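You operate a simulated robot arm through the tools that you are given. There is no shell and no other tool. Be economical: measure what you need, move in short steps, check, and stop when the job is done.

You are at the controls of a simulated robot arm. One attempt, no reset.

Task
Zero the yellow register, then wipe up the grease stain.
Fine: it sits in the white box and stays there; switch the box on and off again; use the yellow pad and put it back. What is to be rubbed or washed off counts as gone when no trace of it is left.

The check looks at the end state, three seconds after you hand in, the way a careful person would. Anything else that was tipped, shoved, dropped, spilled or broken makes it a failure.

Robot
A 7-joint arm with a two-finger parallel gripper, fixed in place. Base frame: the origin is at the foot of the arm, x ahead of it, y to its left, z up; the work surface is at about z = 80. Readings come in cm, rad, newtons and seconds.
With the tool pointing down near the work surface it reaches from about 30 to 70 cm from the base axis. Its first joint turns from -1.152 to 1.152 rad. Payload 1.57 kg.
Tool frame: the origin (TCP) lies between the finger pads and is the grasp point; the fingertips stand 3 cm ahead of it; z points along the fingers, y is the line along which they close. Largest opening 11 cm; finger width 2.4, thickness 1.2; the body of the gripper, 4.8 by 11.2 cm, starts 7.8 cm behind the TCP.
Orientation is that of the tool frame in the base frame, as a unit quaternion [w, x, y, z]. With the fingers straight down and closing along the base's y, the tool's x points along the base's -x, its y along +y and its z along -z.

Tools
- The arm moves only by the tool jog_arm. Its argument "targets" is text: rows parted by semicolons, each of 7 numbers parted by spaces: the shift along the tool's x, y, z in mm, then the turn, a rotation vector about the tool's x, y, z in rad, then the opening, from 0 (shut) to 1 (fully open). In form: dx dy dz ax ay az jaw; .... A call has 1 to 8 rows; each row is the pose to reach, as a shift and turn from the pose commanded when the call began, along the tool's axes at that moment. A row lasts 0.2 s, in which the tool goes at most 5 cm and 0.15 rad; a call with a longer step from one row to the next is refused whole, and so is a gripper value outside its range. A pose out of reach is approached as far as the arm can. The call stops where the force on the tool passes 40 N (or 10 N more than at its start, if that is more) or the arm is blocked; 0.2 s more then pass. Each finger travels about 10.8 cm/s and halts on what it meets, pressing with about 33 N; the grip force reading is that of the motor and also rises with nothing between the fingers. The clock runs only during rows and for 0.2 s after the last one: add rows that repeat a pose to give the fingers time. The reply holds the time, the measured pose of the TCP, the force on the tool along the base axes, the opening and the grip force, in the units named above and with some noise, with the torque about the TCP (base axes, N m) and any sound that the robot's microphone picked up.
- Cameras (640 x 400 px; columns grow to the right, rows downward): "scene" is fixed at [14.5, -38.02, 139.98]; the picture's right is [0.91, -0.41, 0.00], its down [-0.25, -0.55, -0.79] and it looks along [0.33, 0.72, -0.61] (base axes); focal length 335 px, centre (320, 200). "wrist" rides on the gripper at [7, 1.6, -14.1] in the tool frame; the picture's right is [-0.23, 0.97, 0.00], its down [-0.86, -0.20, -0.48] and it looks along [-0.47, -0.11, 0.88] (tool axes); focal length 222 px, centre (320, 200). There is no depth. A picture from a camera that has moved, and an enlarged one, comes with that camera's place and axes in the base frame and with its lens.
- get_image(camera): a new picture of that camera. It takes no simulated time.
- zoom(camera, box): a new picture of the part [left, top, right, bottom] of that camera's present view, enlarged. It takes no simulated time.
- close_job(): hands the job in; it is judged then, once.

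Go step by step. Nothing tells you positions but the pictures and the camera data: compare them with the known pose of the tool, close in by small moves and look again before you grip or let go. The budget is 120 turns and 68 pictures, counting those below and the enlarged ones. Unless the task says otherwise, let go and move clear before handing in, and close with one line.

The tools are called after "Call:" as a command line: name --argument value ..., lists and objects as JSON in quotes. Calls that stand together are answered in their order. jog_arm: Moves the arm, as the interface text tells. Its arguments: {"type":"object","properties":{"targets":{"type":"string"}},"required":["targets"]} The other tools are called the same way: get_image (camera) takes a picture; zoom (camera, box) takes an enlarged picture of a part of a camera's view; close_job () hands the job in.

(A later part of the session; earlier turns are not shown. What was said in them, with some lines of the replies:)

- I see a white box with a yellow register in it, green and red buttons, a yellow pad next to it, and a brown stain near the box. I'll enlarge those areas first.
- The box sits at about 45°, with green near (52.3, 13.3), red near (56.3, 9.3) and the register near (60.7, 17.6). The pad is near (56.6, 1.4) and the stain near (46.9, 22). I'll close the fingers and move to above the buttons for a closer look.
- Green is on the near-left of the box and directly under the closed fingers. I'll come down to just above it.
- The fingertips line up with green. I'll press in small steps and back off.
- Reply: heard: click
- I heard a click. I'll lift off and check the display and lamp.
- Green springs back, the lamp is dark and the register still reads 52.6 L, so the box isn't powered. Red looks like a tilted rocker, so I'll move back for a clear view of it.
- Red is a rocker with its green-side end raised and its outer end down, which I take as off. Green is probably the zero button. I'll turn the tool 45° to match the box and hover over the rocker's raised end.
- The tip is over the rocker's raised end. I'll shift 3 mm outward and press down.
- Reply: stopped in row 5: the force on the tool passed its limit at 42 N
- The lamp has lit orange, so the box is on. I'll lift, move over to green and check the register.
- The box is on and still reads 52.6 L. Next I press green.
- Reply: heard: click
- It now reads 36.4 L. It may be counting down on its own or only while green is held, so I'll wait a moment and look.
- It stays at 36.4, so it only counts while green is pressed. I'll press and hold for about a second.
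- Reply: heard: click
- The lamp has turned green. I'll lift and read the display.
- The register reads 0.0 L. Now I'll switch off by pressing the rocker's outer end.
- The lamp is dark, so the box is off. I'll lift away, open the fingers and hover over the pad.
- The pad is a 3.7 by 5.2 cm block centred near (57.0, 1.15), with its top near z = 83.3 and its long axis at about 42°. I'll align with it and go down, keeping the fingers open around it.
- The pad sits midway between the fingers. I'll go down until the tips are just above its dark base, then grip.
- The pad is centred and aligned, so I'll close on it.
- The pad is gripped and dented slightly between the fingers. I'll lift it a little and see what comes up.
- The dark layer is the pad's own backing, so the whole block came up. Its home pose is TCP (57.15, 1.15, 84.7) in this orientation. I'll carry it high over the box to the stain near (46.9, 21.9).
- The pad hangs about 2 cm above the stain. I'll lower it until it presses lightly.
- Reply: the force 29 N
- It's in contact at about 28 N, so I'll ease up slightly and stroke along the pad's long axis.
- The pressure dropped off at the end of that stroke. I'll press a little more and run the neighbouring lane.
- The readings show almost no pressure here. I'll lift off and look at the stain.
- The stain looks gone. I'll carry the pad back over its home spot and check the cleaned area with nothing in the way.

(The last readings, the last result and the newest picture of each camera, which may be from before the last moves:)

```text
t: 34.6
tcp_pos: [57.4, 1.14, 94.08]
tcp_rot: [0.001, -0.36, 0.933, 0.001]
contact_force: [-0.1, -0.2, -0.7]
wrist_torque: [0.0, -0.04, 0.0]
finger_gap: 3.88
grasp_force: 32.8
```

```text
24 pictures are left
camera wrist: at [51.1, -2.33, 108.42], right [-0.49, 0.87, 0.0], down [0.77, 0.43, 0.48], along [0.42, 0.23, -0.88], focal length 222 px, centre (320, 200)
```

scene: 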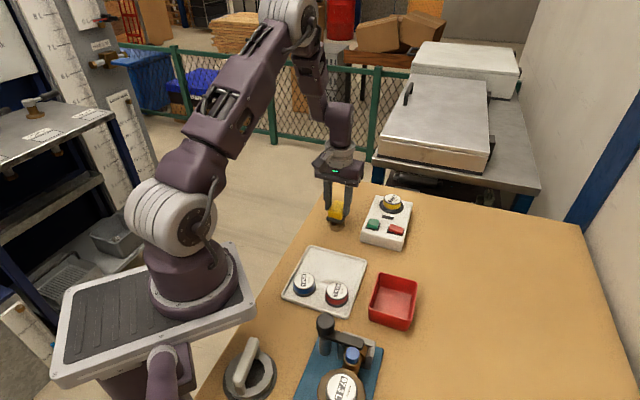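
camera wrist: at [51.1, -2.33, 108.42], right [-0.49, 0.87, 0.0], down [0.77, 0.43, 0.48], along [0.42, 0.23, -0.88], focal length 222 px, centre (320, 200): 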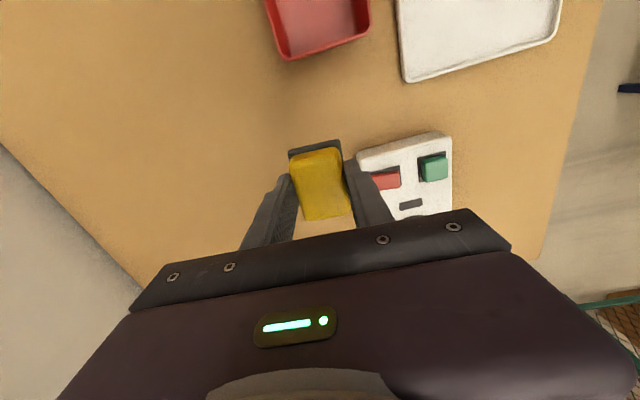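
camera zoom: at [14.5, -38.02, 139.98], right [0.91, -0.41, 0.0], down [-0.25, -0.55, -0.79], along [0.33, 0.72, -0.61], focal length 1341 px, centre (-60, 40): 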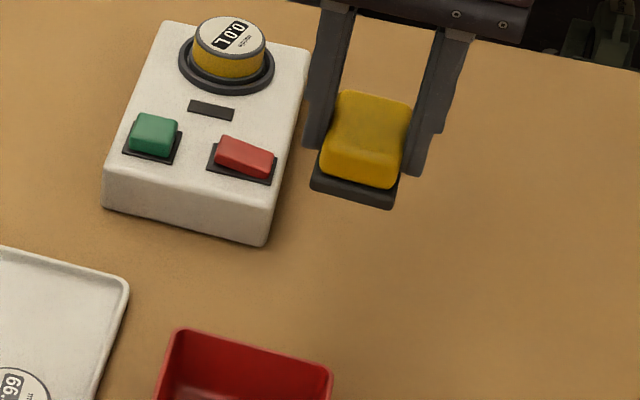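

Call:
zoom --camera "scene" --box '[322, 208, 352, 236]'

Call:
zoom --camera "wrist" --box '[450, 80, 600, 200]'

```text
14.29 times, centred on (337, 222) of scene
camera zoom: at [14.5, -38.02, 139.98], right [0.91, -0.41, 0.0], down [-0.25, -0.55, -0.79], along [0.33, 0.72, -0.61], focal length 4789 px, centre (77, -114)
```

zoom: 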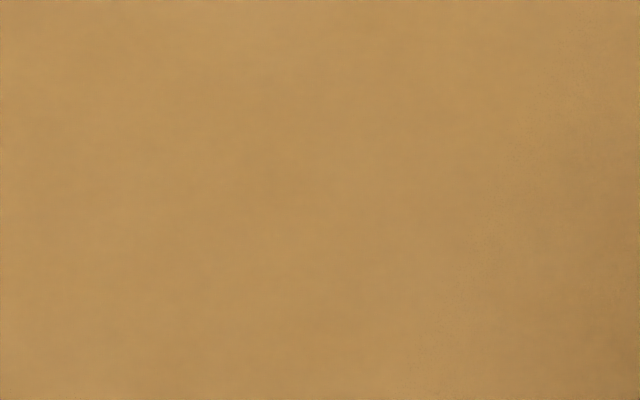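

```text
3.33 times, centred on (525, 140) of wrist
camera zoom: at [51.1, -2.33, 108.42], right [-0.49, 0.87, 0.0], down [0.77, 0.43, 0.48], along [0.42, 0.23, -0.88], focal length 740 px, centre (-363, 400)
```

zoom: 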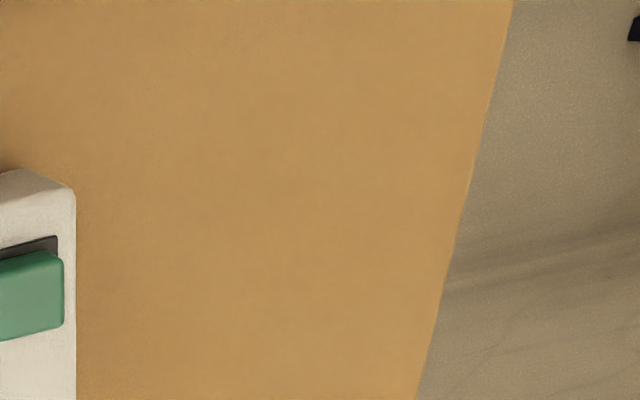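

The table is clean there. I'll lower the pad to its home spot.

Call:
jog_arm --targets "1 1.5 40 0 0 0 0.2; 1 1.5 75 0 0 0 0.2; 1 1.5 90 0 0 0 0.2; 1 1.5 94 0 0 0 0.2; 1 1.5 96 0 0 0 0.2; 1 1.5 97 0 0 0 0.2; 1 1.5 97 0 0 0 0.2"

Call:
zoom --camera "scene" --box '[370, 210, 460, 290]'

```text
t: 36.2
tcp_pos: [57.05, 1.12, 84.57]
tcp_rot: [0.0, -0.359, 0.933, 0.0]
contact_force: [0.9, -0.2, -0.7]
wrist_torque: [-0.03, 0.0, 0.0]
finger_gap: 3.89
grasp_force: 33.1
```

```text
5.00 times, centred on (415, 250) of scene
camera zoom: at [14.5, -38.02, 139.98], right [0.91, -0.41, 0.0], down [-0.25, -0.55, -0.79], along [0.33, 0.72, -0.61], focal length 1676 px, centre (-155, -50)
```

zoom: 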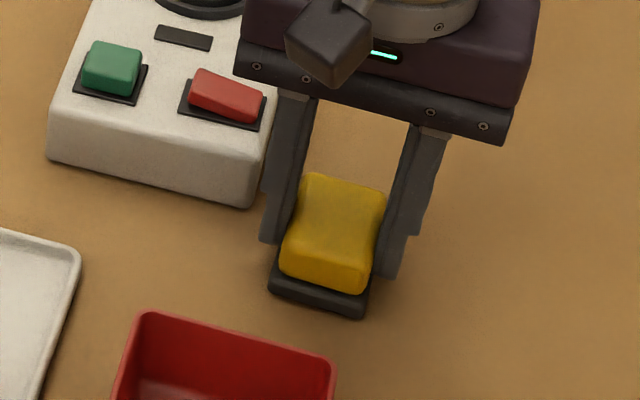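

The pad is in its old place but still 2–3 mm above the table. I'll lower it until it touches.

Call:
jog_arm --targets "0 0 1 0 0 0 0.2; 0 0 2 0 0 0 0.2; 0 0 2.5 0 0 0 0.2; 0 0 2.5 0 0 0 0.2"

```text
t: 37.2
tcp_pos: [57.13, 1.21, 84.31]
tcp_rot: [0.0, -0.36, 0.933, 0.001]
contact_force: [-0.4, -0.1, -0.6]
wrist_torque: [0.02, 0.02, -0.01]
finger_gap: 3.87
grasp_force: 32.5
```

Call:
jog_arm --targets "0 0 0.7 0 0 0 0.2; 0 0 1.4 0 0 0 0.2; 0 0 2 0 0 0 0.2; 0 0 2 0 0 0 0.2"

Call:
zoom --camera "scene" --box '[370, 210, 460, 290]'

```text
t: 38.2
tcp_pos: [57.15, 1.11, 84.13]
tcp_rot: [0.001, -0.36, 0.933, 0.0]
contact_force: [-6.4, 0.2, 27.6]
wrist_torque: [0.03, 0.16, 0.0]
finger_gap: 3.89
grasp_force: 32.9
```

```text
5.00 times, centred on (415, 250) of scene
camera zoom: at [14.43, -38.02, 139.99], right [0.91, -0.41, 0.0], down [-0.25, -0.55, -0.79], along [0.33, 0.72, -0.61], focal length 1676 px, centre (-155, -50)
```

zoom: 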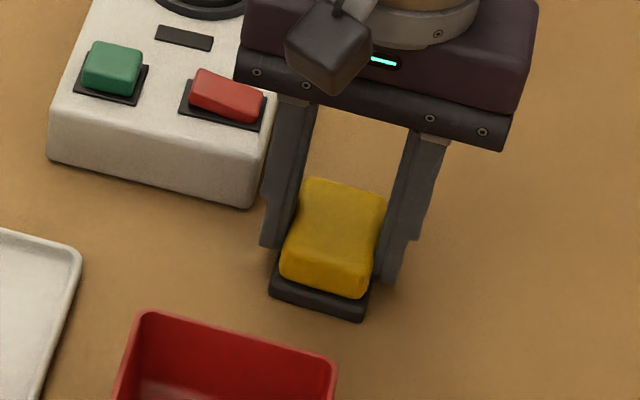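

The pad is down in its original place. I'll ease the pressure, open the fingers and rise straight up.

Call:
jog_arm --targets "0 0 -0.8 0 0 0 0.2; 0 0 -1 0 0 0 0.4; 0 0 -1 0 0 0 0.55; 0 0 -1 0 0 0 0.65; 0 0 -1 0 0 0 0.65; 0 0 -30 0 0 0 0.65; 0 0 -75 0 0 0 0.65; 0 0 -120 0 0 0 0.65"

Call:
jog_arm --targets "0 0 -50 0 0 0 0.65; 0 0 -100 0 0 0 0.65; 0 0 -100 0 0 0 0.65"

Call:
get_image --camera "scene"

Call:
zoom --camera "scene" --box '[310, 180, 450, 280]'

Call:
get_image --camera "wrist"

```text
t: 40.0
tcp_pos: [57.36, 0.94, 96.16]
tcp_rot: [0.0, -0.36, 0.933, 0.0]
contact_force: [0.4, 0.1, 0.3]
wrist_torque: [-0.03, 0.06, -0.04]
finger_gap: 7.13
grasp_force: 0.0
```

```text
t: 40.8
tcp_pos: [57.28, 0.93, 106.26]
tcp_rot: [0.001, -0.36, 0.933, 0.001]
contact_force: [0.6, 0.8, 0.6]
wrist_torque: [-0.03, -0.01, -0.01]
finger_gap: 7.15
grasp_force: 0.1
```

```text
19 pictures are left
```

scene: 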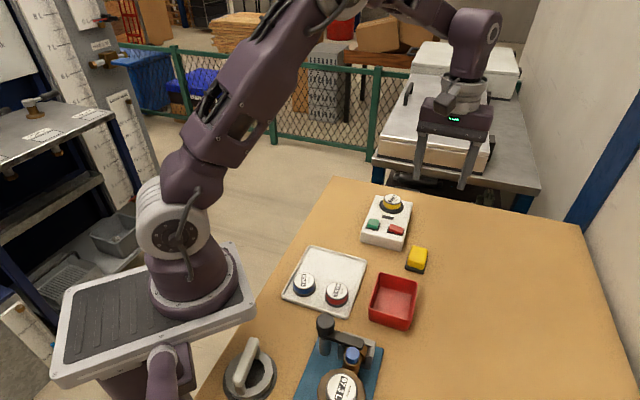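

```text
4.00 times, centred on (380, 230) of scene
camera zoom: at [14.5, -38.02, 139.98], right [0.91, -0.41, 0.0], down [-0.25, -0.55, -0.79], along [0.33, 0.72, -0.61], focal length 1341 px, centre (80, 80)
```

zoom: 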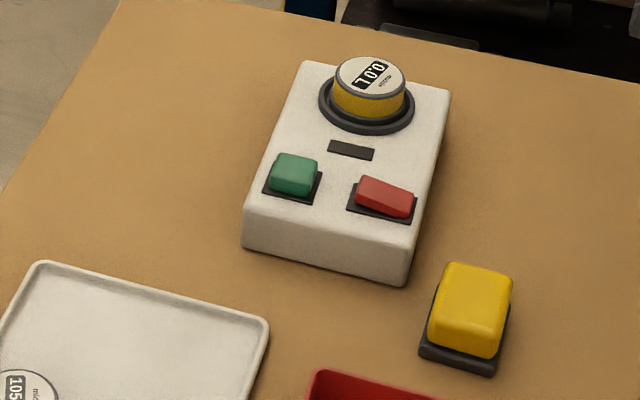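

```text
17 pictures are left
camera wrist: at [50.93, -2.59, 120.5], right [-0.49, 0.87, 0.0], down [0.77, 0.43, 0.48], along [0.42, 0.23, -0.88], focal length 222 px, centre (320, 200)
```

wrist: 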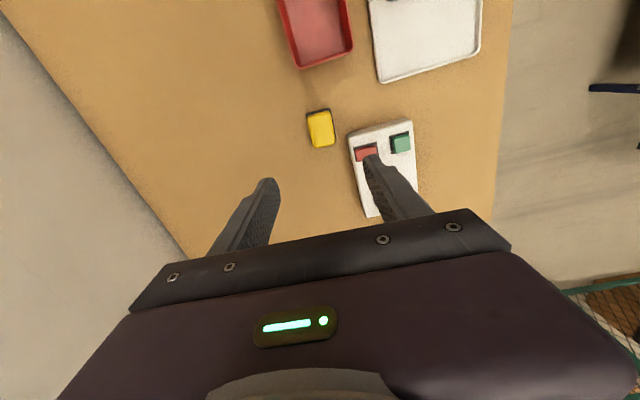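

The register reads 0.0 L in its socket, the box is off, the stain is gone, the pad is back in place and nothing else has moved. I'm handing in.

Call:
close_job

```text
The job is handed in.
```

The yellow register is zeroed and still in the switched-off white box, the grease stain is wiped away, and the yellow pad is back in its place.
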